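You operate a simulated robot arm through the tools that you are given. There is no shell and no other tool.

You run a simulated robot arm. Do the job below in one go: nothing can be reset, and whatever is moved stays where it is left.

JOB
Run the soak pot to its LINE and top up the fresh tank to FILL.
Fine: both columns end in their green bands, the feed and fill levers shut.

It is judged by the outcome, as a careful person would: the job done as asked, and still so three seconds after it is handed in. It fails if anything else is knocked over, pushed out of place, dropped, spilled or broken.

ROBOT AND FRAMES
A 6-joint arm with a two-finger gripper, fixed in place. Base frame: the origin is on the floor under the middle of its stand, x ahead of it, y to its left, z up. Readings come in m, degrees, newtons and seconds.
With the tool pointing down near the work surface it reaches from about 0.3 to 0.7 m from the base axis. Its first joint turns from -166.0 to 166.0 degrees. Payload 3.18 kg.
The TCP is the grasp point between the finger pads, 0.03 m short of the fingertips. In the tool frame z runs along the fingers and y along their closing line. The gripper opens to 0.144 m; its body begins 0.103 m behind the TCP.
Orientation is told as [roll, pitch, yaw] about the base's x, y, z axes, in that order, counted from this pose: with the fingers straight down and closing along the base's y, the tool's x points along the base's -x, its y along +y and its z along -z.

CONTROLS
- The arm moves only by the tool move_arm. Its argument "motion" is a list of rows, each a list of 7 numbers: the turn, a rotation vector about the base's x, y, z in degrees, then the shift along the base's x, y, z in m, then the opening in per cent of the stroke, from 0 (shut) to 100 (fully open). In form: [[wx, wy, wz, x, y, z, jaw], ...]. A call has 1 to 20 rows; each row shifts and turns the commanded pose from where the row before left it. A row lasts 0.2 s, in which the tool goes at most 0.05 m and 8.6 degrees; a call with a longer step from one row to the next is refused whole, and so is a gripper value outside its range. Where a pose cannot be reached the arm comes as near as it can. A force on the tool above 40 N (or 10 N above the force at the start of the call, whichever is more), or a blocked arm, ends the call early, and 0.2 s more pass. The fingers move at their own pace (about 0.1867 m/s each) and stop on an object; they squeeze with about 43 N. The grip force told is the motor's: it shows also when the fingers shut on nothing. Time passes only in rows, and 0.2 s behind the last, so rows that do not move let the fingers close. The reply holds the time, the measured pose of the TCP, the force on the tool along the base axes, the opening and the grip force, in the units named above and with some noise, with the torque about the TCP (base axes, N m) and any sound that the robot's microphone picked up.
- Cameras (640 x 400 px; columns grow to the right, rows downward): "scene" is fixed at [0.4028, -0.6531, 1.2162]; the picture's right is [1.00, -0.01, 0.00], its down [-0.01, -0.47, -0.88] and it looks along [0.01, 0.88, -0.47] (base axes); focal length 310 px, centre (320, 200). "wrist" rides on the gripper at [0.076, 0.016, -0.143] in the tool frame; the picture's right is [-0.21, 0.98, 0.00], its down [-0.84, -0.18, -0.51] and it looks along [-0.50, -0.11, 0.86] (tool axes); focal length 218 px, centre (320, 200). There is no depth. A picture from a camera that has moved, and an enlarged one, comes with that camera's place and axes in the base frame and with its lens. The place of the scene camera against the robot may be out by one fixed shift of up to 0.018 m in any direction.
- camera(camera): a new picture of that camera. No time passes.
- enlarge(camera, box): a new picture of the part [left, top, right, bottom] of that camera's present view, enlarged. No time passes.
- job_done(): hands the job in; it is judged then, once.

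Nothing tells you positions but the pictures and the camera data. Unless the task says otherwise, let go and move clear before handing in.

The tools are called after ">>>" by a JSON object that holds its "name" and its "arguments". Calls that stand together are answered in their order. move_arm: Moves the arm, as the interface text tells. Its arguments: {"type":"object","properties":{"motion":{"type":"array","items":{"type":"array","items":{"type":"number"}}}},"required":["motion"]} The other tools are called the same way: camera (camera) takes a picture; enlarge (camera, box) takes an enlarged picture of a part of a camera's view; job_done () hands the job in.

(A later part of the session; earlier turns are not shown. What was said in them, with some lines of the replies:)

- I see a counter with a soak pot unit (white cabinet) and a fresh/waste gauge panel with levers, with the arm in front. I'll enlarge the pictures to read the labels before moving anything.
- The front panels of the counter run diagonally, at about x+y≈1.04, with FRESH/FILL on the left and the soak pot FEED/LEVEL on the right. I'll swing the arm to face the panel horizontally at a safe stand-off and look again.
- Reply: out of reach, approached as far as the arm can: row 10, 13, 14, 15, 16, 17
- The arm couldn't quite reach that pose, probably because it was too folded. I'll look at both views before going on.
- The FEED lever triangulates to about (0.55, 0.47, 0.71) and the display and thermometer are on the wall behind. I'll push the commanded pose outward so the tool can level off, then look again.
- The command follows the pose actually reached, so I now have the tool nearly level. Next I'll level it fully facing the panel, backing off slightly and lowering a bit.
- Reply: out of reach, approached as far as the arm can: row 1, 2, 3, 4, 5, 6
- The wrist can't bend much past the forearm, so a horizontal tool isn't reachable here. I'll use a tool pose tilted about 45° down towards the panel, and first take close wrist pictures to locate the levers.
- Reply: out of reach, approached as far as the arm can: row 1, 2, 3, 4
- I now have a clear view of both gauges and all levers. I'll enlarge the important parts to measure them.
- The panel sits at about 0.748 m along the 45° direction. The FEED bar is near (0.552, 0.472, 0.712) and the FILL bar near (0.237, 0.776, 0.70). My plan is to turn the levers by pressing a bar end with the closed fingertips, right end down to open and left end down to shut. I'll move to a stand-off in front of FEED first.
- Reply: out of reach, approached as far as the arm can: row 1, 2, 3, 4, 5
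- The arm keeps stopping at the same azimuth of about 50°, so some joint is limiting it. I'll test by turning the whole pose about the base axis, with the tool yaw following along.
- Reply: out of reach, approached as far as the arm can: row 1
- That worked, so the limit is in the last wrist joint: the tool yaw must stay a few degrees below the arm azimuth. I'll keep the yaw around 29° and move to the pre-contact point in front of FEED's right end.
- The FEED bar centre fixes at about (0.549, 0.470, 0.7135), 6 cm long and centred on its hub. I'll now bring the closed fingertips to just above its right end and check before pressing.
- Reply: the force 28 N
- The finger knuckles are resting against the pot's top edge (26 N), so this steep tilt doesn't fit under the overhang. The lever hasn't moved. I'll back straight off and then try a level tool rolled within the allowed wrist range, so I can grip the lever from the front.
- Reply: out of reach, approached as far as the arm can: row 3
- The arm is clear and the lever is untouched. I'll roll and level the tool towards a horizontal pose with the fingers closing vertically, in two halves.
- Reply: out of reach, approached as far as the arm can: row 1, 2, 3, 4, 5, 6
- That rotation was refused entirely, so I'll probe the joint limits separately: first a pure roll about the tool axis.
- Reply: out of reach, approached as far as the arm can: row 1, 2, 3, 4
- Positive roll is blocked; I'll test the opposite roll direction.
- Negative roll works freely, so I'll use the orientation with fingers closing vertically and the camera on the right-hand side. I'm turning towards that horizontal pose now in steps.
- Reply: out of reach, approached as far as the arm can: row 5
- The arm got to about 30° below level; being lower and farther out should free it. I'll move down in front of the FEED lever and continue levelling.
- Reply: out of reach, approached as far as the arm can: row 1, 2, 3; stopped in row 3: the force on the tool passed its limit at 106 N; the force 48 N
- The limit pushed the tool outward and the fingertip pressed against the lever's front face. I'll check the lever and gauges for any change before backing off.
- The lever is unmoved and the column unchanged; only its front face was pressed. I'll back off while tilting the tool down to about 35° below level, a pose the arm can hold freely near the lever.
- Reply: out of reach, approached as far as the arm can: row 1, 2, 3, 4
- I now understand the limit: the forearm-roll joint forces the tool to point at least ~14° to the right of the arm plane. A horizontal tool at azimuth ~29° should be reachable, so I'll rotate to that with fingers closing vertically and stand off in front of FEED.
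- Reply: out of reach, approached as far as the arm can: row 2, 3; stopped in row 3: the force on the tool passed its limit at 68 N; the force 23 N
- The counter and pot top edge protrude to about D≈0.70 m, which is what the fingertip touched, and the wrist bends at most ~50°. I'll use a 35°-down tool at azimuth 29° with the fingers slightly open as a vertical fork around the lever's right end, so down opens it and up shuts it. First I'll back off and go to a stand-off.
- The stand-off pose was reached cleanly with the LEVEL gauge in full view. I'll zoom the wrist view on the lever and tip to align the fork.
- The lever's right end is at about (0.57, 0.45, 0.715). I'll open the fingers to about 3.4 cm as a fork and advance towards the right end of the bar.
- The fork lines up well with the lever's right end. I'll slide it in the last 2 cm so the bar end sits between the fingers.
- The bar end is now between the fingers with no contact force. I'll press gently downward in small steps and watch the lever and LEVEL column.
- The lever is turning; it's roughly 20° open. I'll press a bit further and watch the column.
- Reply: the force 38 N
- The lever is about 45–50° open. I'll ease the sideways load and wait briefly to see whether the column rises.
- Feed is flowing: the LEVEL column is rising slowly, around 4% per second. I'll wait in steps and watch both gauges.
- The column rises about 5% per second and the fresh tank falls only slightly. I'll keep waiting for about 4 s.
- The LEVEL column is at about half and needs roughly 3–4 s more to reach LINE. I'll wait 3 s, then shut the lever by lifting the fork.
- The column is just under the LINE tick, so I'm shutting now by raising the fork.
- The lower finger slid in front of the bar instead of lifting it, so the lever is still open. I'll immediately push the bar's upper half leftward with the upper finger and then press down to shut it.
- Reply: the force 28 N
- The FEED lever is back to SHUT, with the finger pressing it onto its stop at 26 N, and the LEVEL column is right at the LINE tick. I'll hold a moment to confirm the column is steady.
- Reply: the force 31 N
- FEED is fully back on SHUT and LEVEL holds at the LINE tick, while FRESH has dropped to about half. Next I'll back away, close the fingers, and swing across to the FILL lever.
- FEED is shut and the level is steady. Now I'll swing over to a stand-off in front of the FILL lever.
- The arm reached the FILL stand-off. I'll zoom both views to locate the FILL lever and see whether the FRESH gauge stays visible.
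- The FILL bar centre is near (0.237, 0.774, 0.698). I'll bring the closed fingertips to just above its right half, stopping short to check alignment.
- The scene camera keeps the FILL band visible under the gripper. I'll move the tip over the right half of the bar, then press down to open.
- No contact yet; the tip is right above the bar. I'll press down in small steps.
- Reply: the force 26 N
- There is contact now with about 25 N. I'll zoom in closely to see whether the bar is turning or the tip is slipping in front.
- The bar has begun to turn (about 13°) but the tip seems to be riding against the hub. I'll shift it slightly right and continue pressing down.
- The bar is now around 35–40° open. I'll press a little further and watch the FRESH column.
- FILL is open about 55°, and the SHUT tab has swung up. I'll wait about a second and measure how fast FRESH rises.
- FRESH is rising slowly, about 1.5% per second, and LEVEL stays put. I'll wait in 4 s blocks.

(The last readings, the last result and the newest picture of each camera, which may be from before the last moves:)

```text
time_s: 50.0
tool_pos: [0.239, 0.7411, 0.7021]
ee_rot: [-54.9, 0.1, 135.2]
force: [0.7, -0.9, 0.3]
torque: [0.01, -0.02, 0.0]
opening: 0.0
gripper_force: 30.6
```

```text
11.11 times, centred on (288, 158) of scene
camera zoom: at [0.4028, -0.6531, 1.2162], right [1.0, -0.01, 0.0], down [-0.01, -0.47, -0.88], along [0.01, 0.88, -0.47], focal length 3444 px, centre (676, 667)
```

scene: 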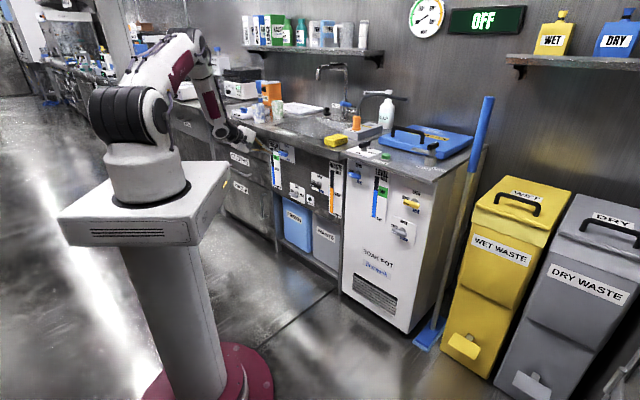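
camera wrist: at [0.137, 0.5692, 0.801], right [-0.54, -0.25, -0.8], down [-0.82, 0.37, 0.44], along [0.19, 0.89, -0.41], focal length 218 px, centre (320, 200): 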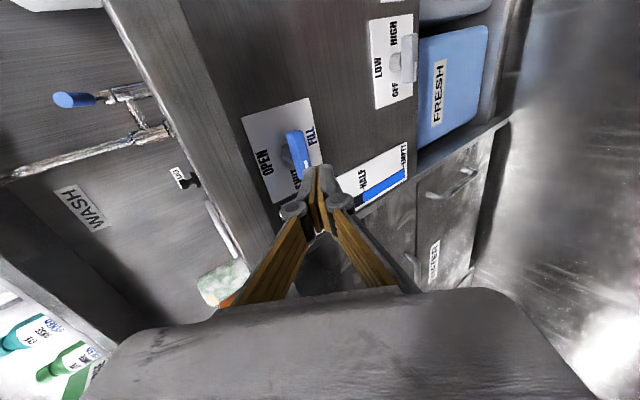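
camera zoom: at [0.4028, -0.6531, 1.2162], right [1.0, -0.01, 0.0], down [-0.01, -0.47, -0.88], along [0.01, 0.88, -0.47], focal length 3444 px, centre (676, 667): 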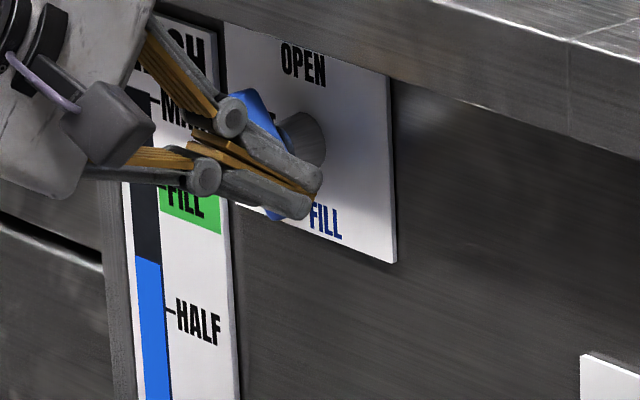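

FRESH is rising at a steady rate and needs roughly 14 s more. I'll continue waiting.

>>> {"name": "move_arm", "arguments": {"motion": [[0, 0, 0, 0, 0, 0, 0], [0, 0, 0, 0, 0, 0, 0], [0, 0, 0, 0, 0, 0, 0], [0, 0, 0, 0, 0, 0, 0], [0, 0, 0, 0, 0, 0, 0], [0, 0, 0, 0, 0, 0, 0], [0, 0, 0, 0, 0, 0, 0], [0, 0, 0, 0, 0, 0, 0], [0, 0, 0, 0, 0, 0, 0], [0, 0, 0, 0, 0, 0, 0], [0, 0, 0, 0, 0, 0, 0], [0, 0, 0, 0, 0, 0, 0], [0, 0, 0, 0, 0, 0, 0], [0, 0, 0, 0, 0, 0, 0], [0, 0, 0, 0, 0, 0, 0], [0, 0, 0, 0, 0, 0, 0], [0, 0, 0, 0, 0, 0, 0], [0, 0, 0, 0, 0, 0, 0], [0, 0, 0, 0, 0, 0, 0], [0, 0, 0, 0, 0, 0, 0]]}}

>>> {"name": "enlarge", "arguments": {"camera": "scene", "box": [264, 140, 312, 176]}}

```text
time_s: 54.2
tool_pos: [0.2393, 0.7408, 0.7024]
ee_rot: [-54.9, -0.1, 135.2]
force: [0.1, 0.2, 0.1]
torque: [-0.01, 0.01, 0.01]
opening: 0.0
gripper_force: 30.6
```

```text
11.11 times, centred on (288, 158) of scene
camera zoom: at [0.4028, -0.6531, 1.2162], right [1.0, -0.01, 0.0], down [-0.01, -0.47, -0.88], along [0.01, 0.88, -0.47], focal length 3444 px, centre (676, 667)
```

zoom: 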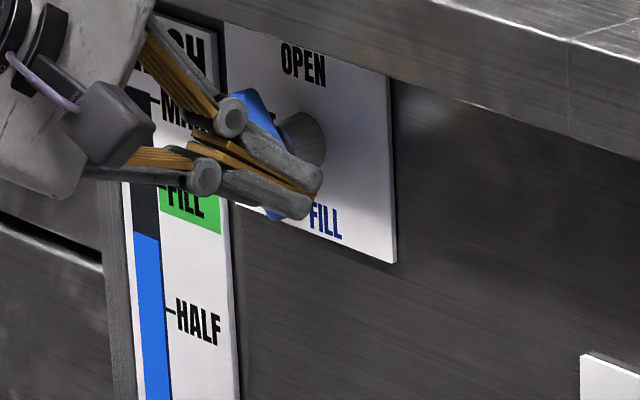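

About 9 s remain to the FILL tick; I'll keep waiting and check again.

>>> {"name": "move_arm", "arguments": {"motion": [[0, 0, 0, 0, 0, 0, 0], [0, 0, 0, 0, 0, 0, 0], [0, 0, 0, 0, 0, 0, 0], [0, 0, 0, 0, 0, 0, 0], [0, 0, 0, 0, 0, 0, 0], [0, 0, 0, 0, 0, 0, 0], [0, 0, 0, 0, 0, 0, 0], [0, 0, 0, 0, 0, 0, 0], [0, 0, 0, 0, 0, 0, 0], [0, 0, 0, 0, 0, 0, 0], [0, 0, 0, 0, 0, 0, 0], [0, 0, 0, 0, 0, 0, 0], [0, 0, 0, 0, 0, 0, 0], [0, 0, 0, 0, 0, 0, 0], [0, 0, 0, 0, 0, 0, 0], [0, 0, 0, 0, 0, 0, 0], [0, 0, 0, 0, 0, 0, 0], [0, 0, 0, 0, 0, 0, 0], [0, 0, 0, 0, 0, 0, 0], [0, 0, 0, 0, 0, 0, 0]]}}

>>> {"name": "enlarge", "arguments": {"camera": "scene", "box": [264, 140, 312, 176]}}

>>> {"name": "camera", "arguments": {"camera": "wrist"}}

```text
time_s: 58.4
tool_pos: [0.2387, 0.7404, 0.7024]
ee_rot: [-54.9, 0.0, 135.2]
force: [-0.6, -0.4, -0.5]
torque: [-0.03, 0.0, -0.04]
opening: 0.0
gripper_force: 30.8
```

```text
11.11 times, centred on (288, 158) of scene
camera zoom: at [0.4028, -0.6531, 1.2162], right [1.0, -0.01, 0.0], down [-0.01, -0.47, -0.88], along [0.01, 0.88, -0.47], focal length 3444 px, centre (676, 667)
```

zoom: 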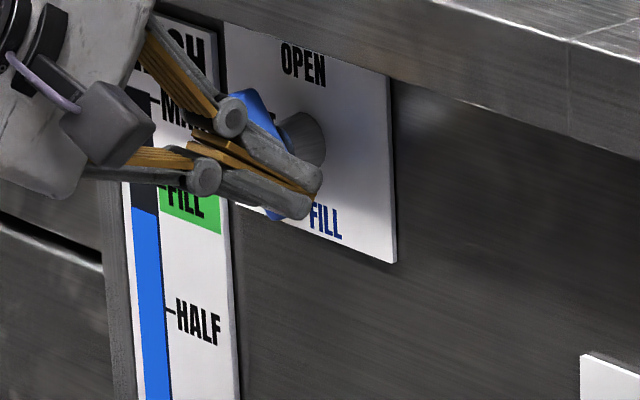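

```text
taken
camera wrist: at [0.2053, 0.5971, 0.7698], right [-0.54, -0.25, -0.8], down [-0.82, 0.37, 0.44], along [0.19, 0.89, -0.41], focal length 218 px, centre (320, 200)
```

wrist: 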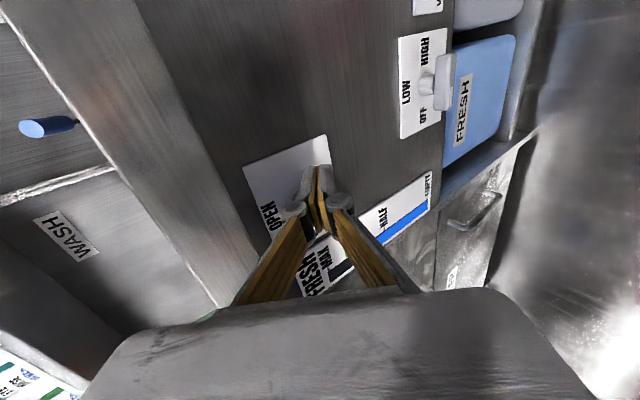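

The column has reached the lower edge of the FILL band. I'll wait about 3 s more to reach its middle, then shut.

>>> {"name": "move_arm", "arguments": {"motion": [[0, 0, 0, 0, 0, 0, 0], [0, 0, 0, 0, 0, 0, 0], [0, 0, 0, 0, 0, 0, 0], [0, 0, 0, 0, 0, 0, 0], [0, 0, 0, 0, 0, 0, 0], [0, 0, 0, 0, 0, 0, 0], [0, 0, 0, 0, 0, 0, 0], [0, 0, 0, 0, 0, 0, 0], [0, 0, 0, 0, 0, 0, 0], [0, 0, 0, 0, 0, 0, 0], [0, 0, 0, 0, 0, 0, 0], [0, 0, 0, 0, 0, 0, 0], [0, 0, 0, 0, 0, 0, 0]]}}

>>> {"name": "enlarge", "arguments": {"camera": "scene", "box": [264, 140, 312, 176]}}

```text
time_s: 61.2
tool_pos: [0.2401, 0.7411, 0.7025]
ee_rot: [-55.0, 0.1, 135.2]
force: [0.3, -0.5, 0.0]
torque: [-0.02, 0.01, 0.0]
opening: 0.0
gripper_force: 31.4
```

```text
11.11 times, centred on (288, 158) of scene
camera zoom: at [0.4028, -0.6531, 1.2162], right [1.0, -0.01, 0.0], down [-0.01, -0.47, -0.88], along [0.01, 0.88, -0.47], focal length 3444 px, centre (676, 667)
```

zoom: 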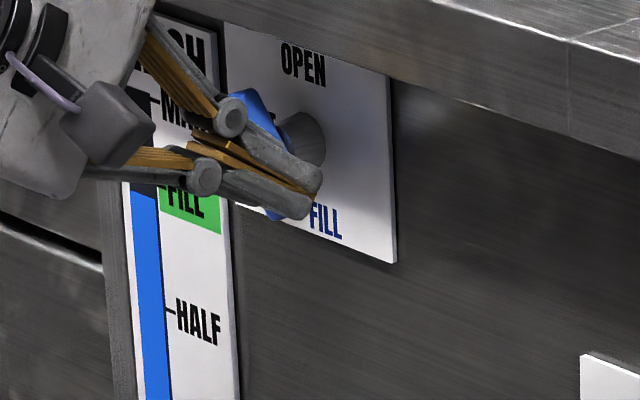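

The column is near the middle of the FILL band. I'm shutting now: up, sweep left against the raised tab, then press down.

>>> {"name": "move_arm", "arguments": {"motion": [[0, 0, 0, 0, 0, 0.029, 0], [0, 0, 0, -0.017, 0.017, 0, 0], [0, 0, 0, -0.0156, 0.0156, 0, 0], [0, 0, 0, 0, 0, -0.01, 0]]}}

>>> {"name": "enlarge", "arguments": {"camera": "scene", "box": [264, 140, 312, 176]}}

>>> {"name": "enlarge", "arguments": {"camera": "wrist", "box": [220, 70, 430, 240]}}

```text
time_s: 62.2
tool_pos: [0.2071, 0.7767, 0.7249]
ee_rot: [-55.2, -0.2, 135.2]
force: [-5.2, -5.0, 13.7]
torque: [0.05, -0.13, -0.01]
opening: 0.0002
gripper_force: 30.8
```

```text
11.11 times, centred on (288, 158) of scene
camera zoom: at [0.4028, -0.6531, 1.2162], right [1.0, -0.01, 0.0], down [-0.01, -0.47, -0.88], along [0.01, 0.88, -0.47], focal length 3444 px, centre (676, 667)
```

zoom: 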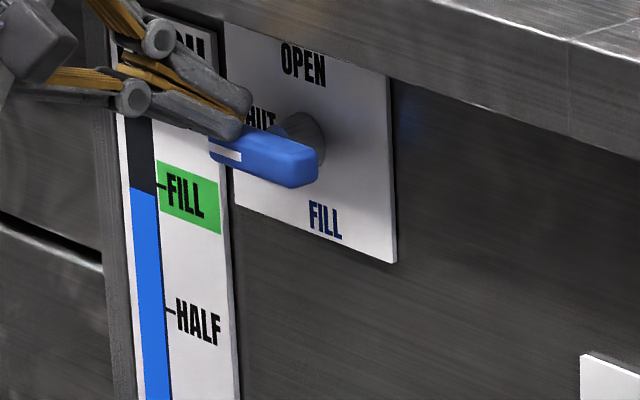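

```text
2.35 times, centred on (325, 155) of wrist
camera zoom: at [0.1729, 0.6331, 0.7911], right [-0.54, -0.25, -0.8], down [-0.82, 0.37, 0.44], along [0.19, 0.9, -0.4], focal length 514 px, centre (308, 306)
```

zoom: 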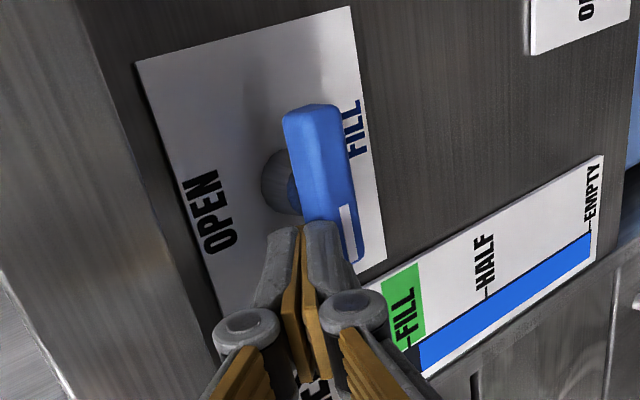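

FILL is swung back to SHUT with FRESH near its tick. I'll press slightly further onto the stop and confirm the column is steady.

>>> {"name": "move_arm", "arguments": {"motion": [[0, 0, 0, 0, 0, -0.004, 0], [0, 0, 0, 0, 0, 0, 0], [0, 0, 0, 0, 0, 0, 0]]}}

>>> {"name": "enlarge", "arguments": {"camera": "scene", "box": [264, 140, 312, 176]}}

>>> {"name": "enlarge", "arguments": {"camera": "wrist", "box": [220, 70, 430, 240]}}

```text
time_s: 62.8
tool_pos: [0.2076, 0.7779, 0.7249]
ee_rot: [-55.7, -0.2, 135.2]
force: [-0.4, -0.7, 6.8]
torque: [0.0, -0.13, -0.01]
opening: 0.0001
gripper_force: 30.7
stopped in row 3: the force on the tool passed its limit at 41 N (the readings are from after the stop); the commanded pose is now the measured one
```

```text
11.11 times, centred on (288, 158) of scene
camera zoom: at [0.4028, -0.6531, 1.2162], right [1.0, -0.01, 0.0], down [-0.01, -0.47, -0.88], along [0.01, 0.88, -0.47], focal length 3444 px, centre (676, 667)
```

zoom: 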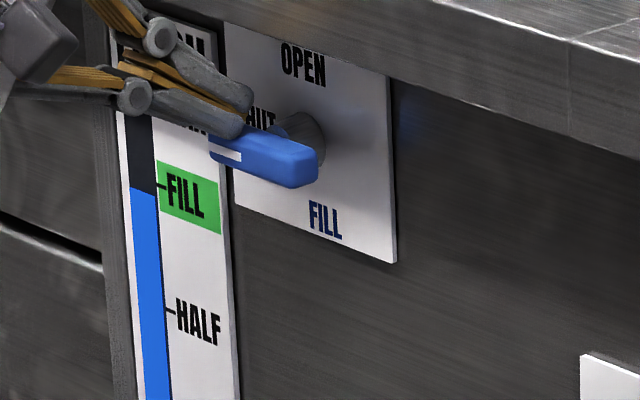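

```text
2.35 times, centred on (325, 155) of wrist
camera zoom: at [0.173, 0.6342, 0.7906], right [-0.54, -0.24, -0.81], down [-0.82, 0.37, 0.44], along [0.19, 0.9, -0.4], focal length 514 px, centre (308, 306)
```

zoom: 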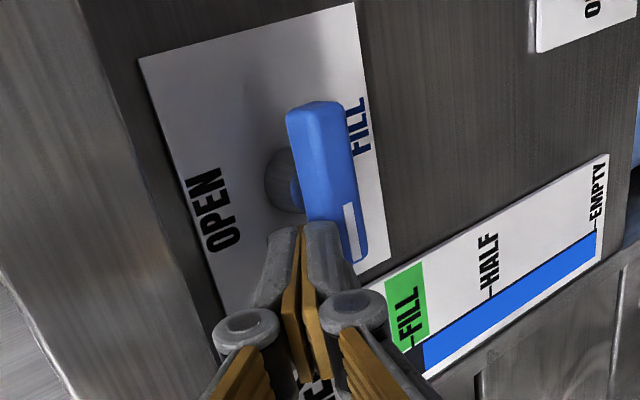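

The press hit the stop (41 N), so FILL is fully shut, and FRESH sits in the green band. Now I'll back off gently and move clear.

>>> {"name": "move_arm", "arguments": {"motion": [[0, 0, 0, -0.003, -0.003, 0.006, 0], [0, 0, 0, -0.012, -0.012, 0.003, 0], [0, 0, 0, -0.02, -0.02, 0.003, 0], [0, 0, 0, -0.02, -0.02, 0.003, 0], [0, 0, 0, -0.02, -0.02, 0.01, 0], [0, 0, 0, 0, 0, 0, 0]]}}

>>> {"name": "enlarge", "arguments": {"camera": "scene", "box": [240, 130, 320, 200]}}

>>> {"name": "enlarge", "arguments": {"camera": "scene", "box": [335, 145, 410, 235]}}

>>> {"name": "camera", "arguments": {"camera": "scene"}}

```text
time_s: 64.2
tool_pos: [0.133, 0.7027, 0.7513]
ee_rot: [-55.5, -0.2, 135.3]
force: [-0.2, 0.1, -0.2]
torque: [0.02, -0.01, 0.01]
opening: 0.0001
gripper_force: 30.7
```

```text
5.71 times, centred on (280, 165) of scene
camera zoom: at [0.4028, -0.6531, 1.2162], right [1.0, -0.01, 0.0], down [-0.01, -0.47, -0.88], along [0.01, 0.88, -0.47], focal length 1771 px, centre (549, 400)
```

zoom: 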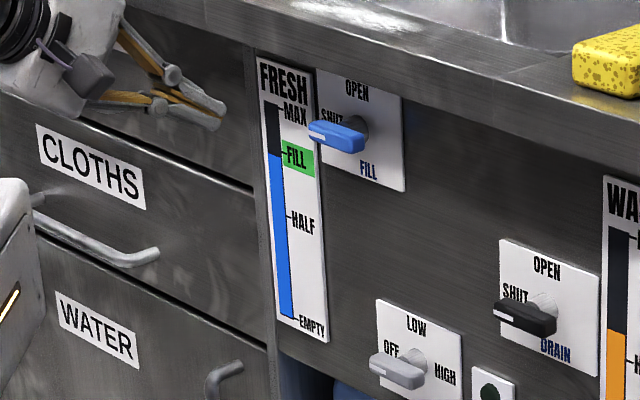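

```text
4.44 times, centred on (372, 190) of scene
camera zoom: at [0.4028, -0.6531, 1.2162], right [1.0, -0.01, 0.0], down [-0.01, -0.47, -0.88], along [0.01, 0.88, -0.47], focal length 1378 px, centre (87, 244)
```

zoom: 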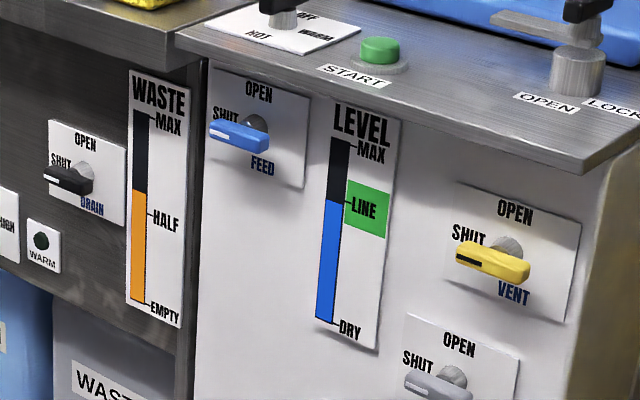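

```text
taken
```

scene: 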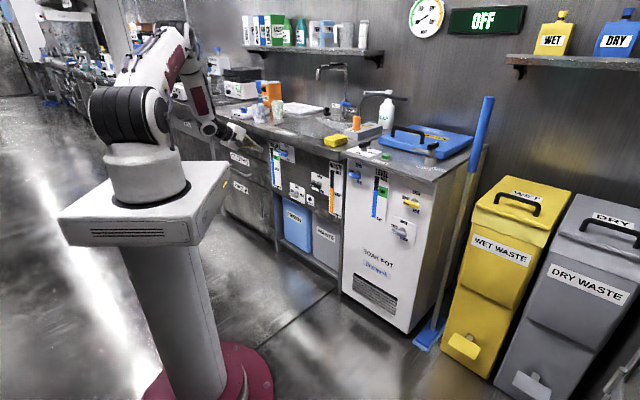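

Both columns are in their green bands and both levers are on SHUT. I'll move a little further clear and wait about 3 s to confirm nothing drifts.

>>> {"name": "move_arm", "arguments": {"motion": [[0, 0, 0, 0, -0.02, 0.03, 0], [0, 0, 0, 0, -0.02, 0.03, 0], [0, 0, 0, 0, 0, 0, 0], [0, 0, 0, 0, 0, 0, 0], [0, 0, 0, 0, 0, 0, 0], [0, 0, 0, 0, 0, 0, 0], [0, 0, 0, 0, 0, 0, 0], [0, 0, 0, 0, 0, 0, 0], [0, 0, 0, 0, 0, 0, 0], [0, 0, 0, 0, 0, 0, 0], [0, 0, 0, 0, 0, 0, 0], [0, 0, 0, 0, 0, 0, 0], [0, 0, 0, 0, 0, 0, 0], [0, 0, 0, 0, 0, 0, 0], [0, 0, 0, 0, 0, 0, 0], [0, 0, 0, 0, 0, 0, 0], [0, 0, 0, 0, 0, 0, 0]]}}

>>> {"name": "enlarge", "arguments": {"camera": "scene", "box": [240, 130, 320, 200]}}

>>> {"name": "enlarge", "arguments": {"camera": "scene", "box": [335, 145, 410, 235]}}

>>> {"name": "camera", "arguments": {"camera": "scene"}}

```text
time_s: 67.8
tool_pos: [0.1309, 0.6632, 0.8098]
ee_rot: [-55.4, -0.2, 135.1]
force: [0.4, -0.9, 1.1]
torque: [0.02, -0.03, 0.04]
opening: 0.0
gripper_force: 31.0
```

```text
5.71 times, centred on (280, 165) of scene
camera zoom: at [0.4028, -0.6531, 1.2162], right [1.0, -0.01, 0.0], down [-0.01, -0.47, -0.88], along [0.01, 0.88, -0.47], focal length 1771 px, centre (549, 400)
```

zoom: 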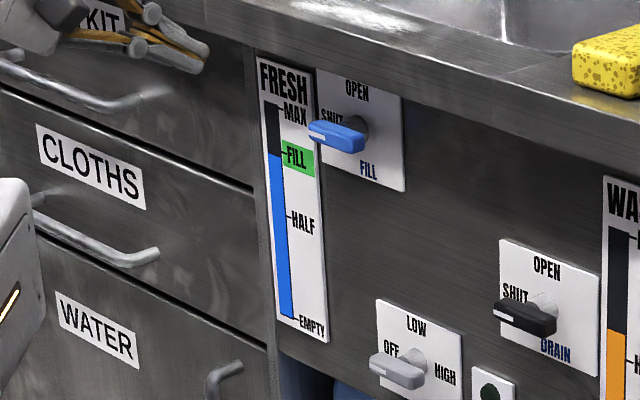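

```text
4.44 times, centred on (372, 190) of scene
camera zoom: at [0.4028, -0.6531, 1.2162], right [1.0, -0.01, 0.0], down [-0.01, -0.47, -0.88], along [0.01, 0.88, -0.47], focal length 1378 px, centre (87, 244)
```

zoom: 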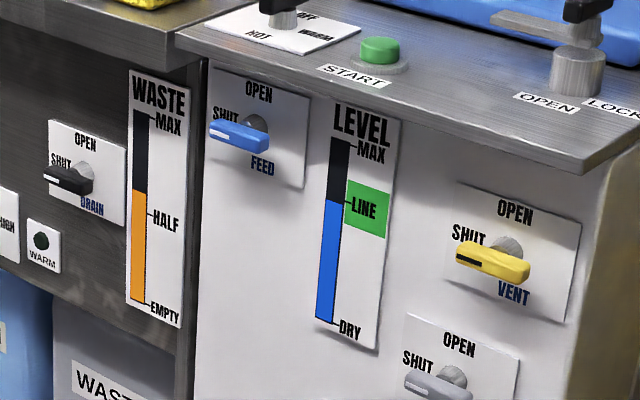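

```text
taken
```

scene: 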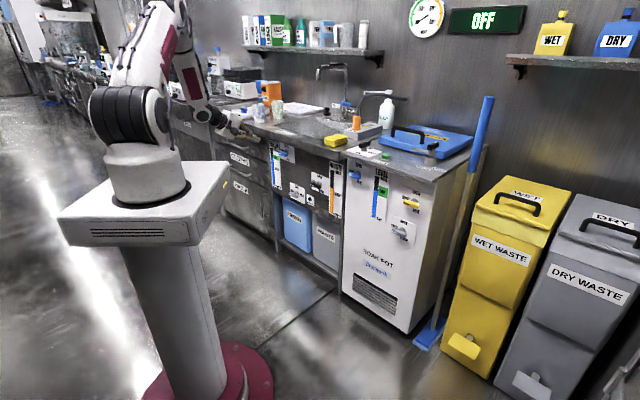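

LEVEL stands at the LINE tick and FRESH at the FILL tick, and neither moved over the last few seconds. The FEED and FILL levers are both on SHUT, nothing else was disturbed, and the arm is clear, so I'm handing the job in.

>>> {"name": "job_done", "arguments": {}}

```text
The job is handed in.
```

The soak pot is at its LINE mark and the fresh tank is at FILL. Both columns are inside their green bands, and the FEED and FILL levers are shut. I watched both columns for about 3 seconds after the last lever move and neither drifted.

- **Contacts:** On the way in, the gripper touched the pot's top edge and the counter's front edge. The fingertips also pressed once against the front of the FEED lever, peaking at 106 N. The pictures show no damage or displacement from any of these, and the lever still turned and shut normally afterwards.
- **Other items:** From the pictures, nothing else was moved, dropped or spilled. The DRAIN and VENT levers were not touched.

The arm is backed off from the panel, holding nothing.
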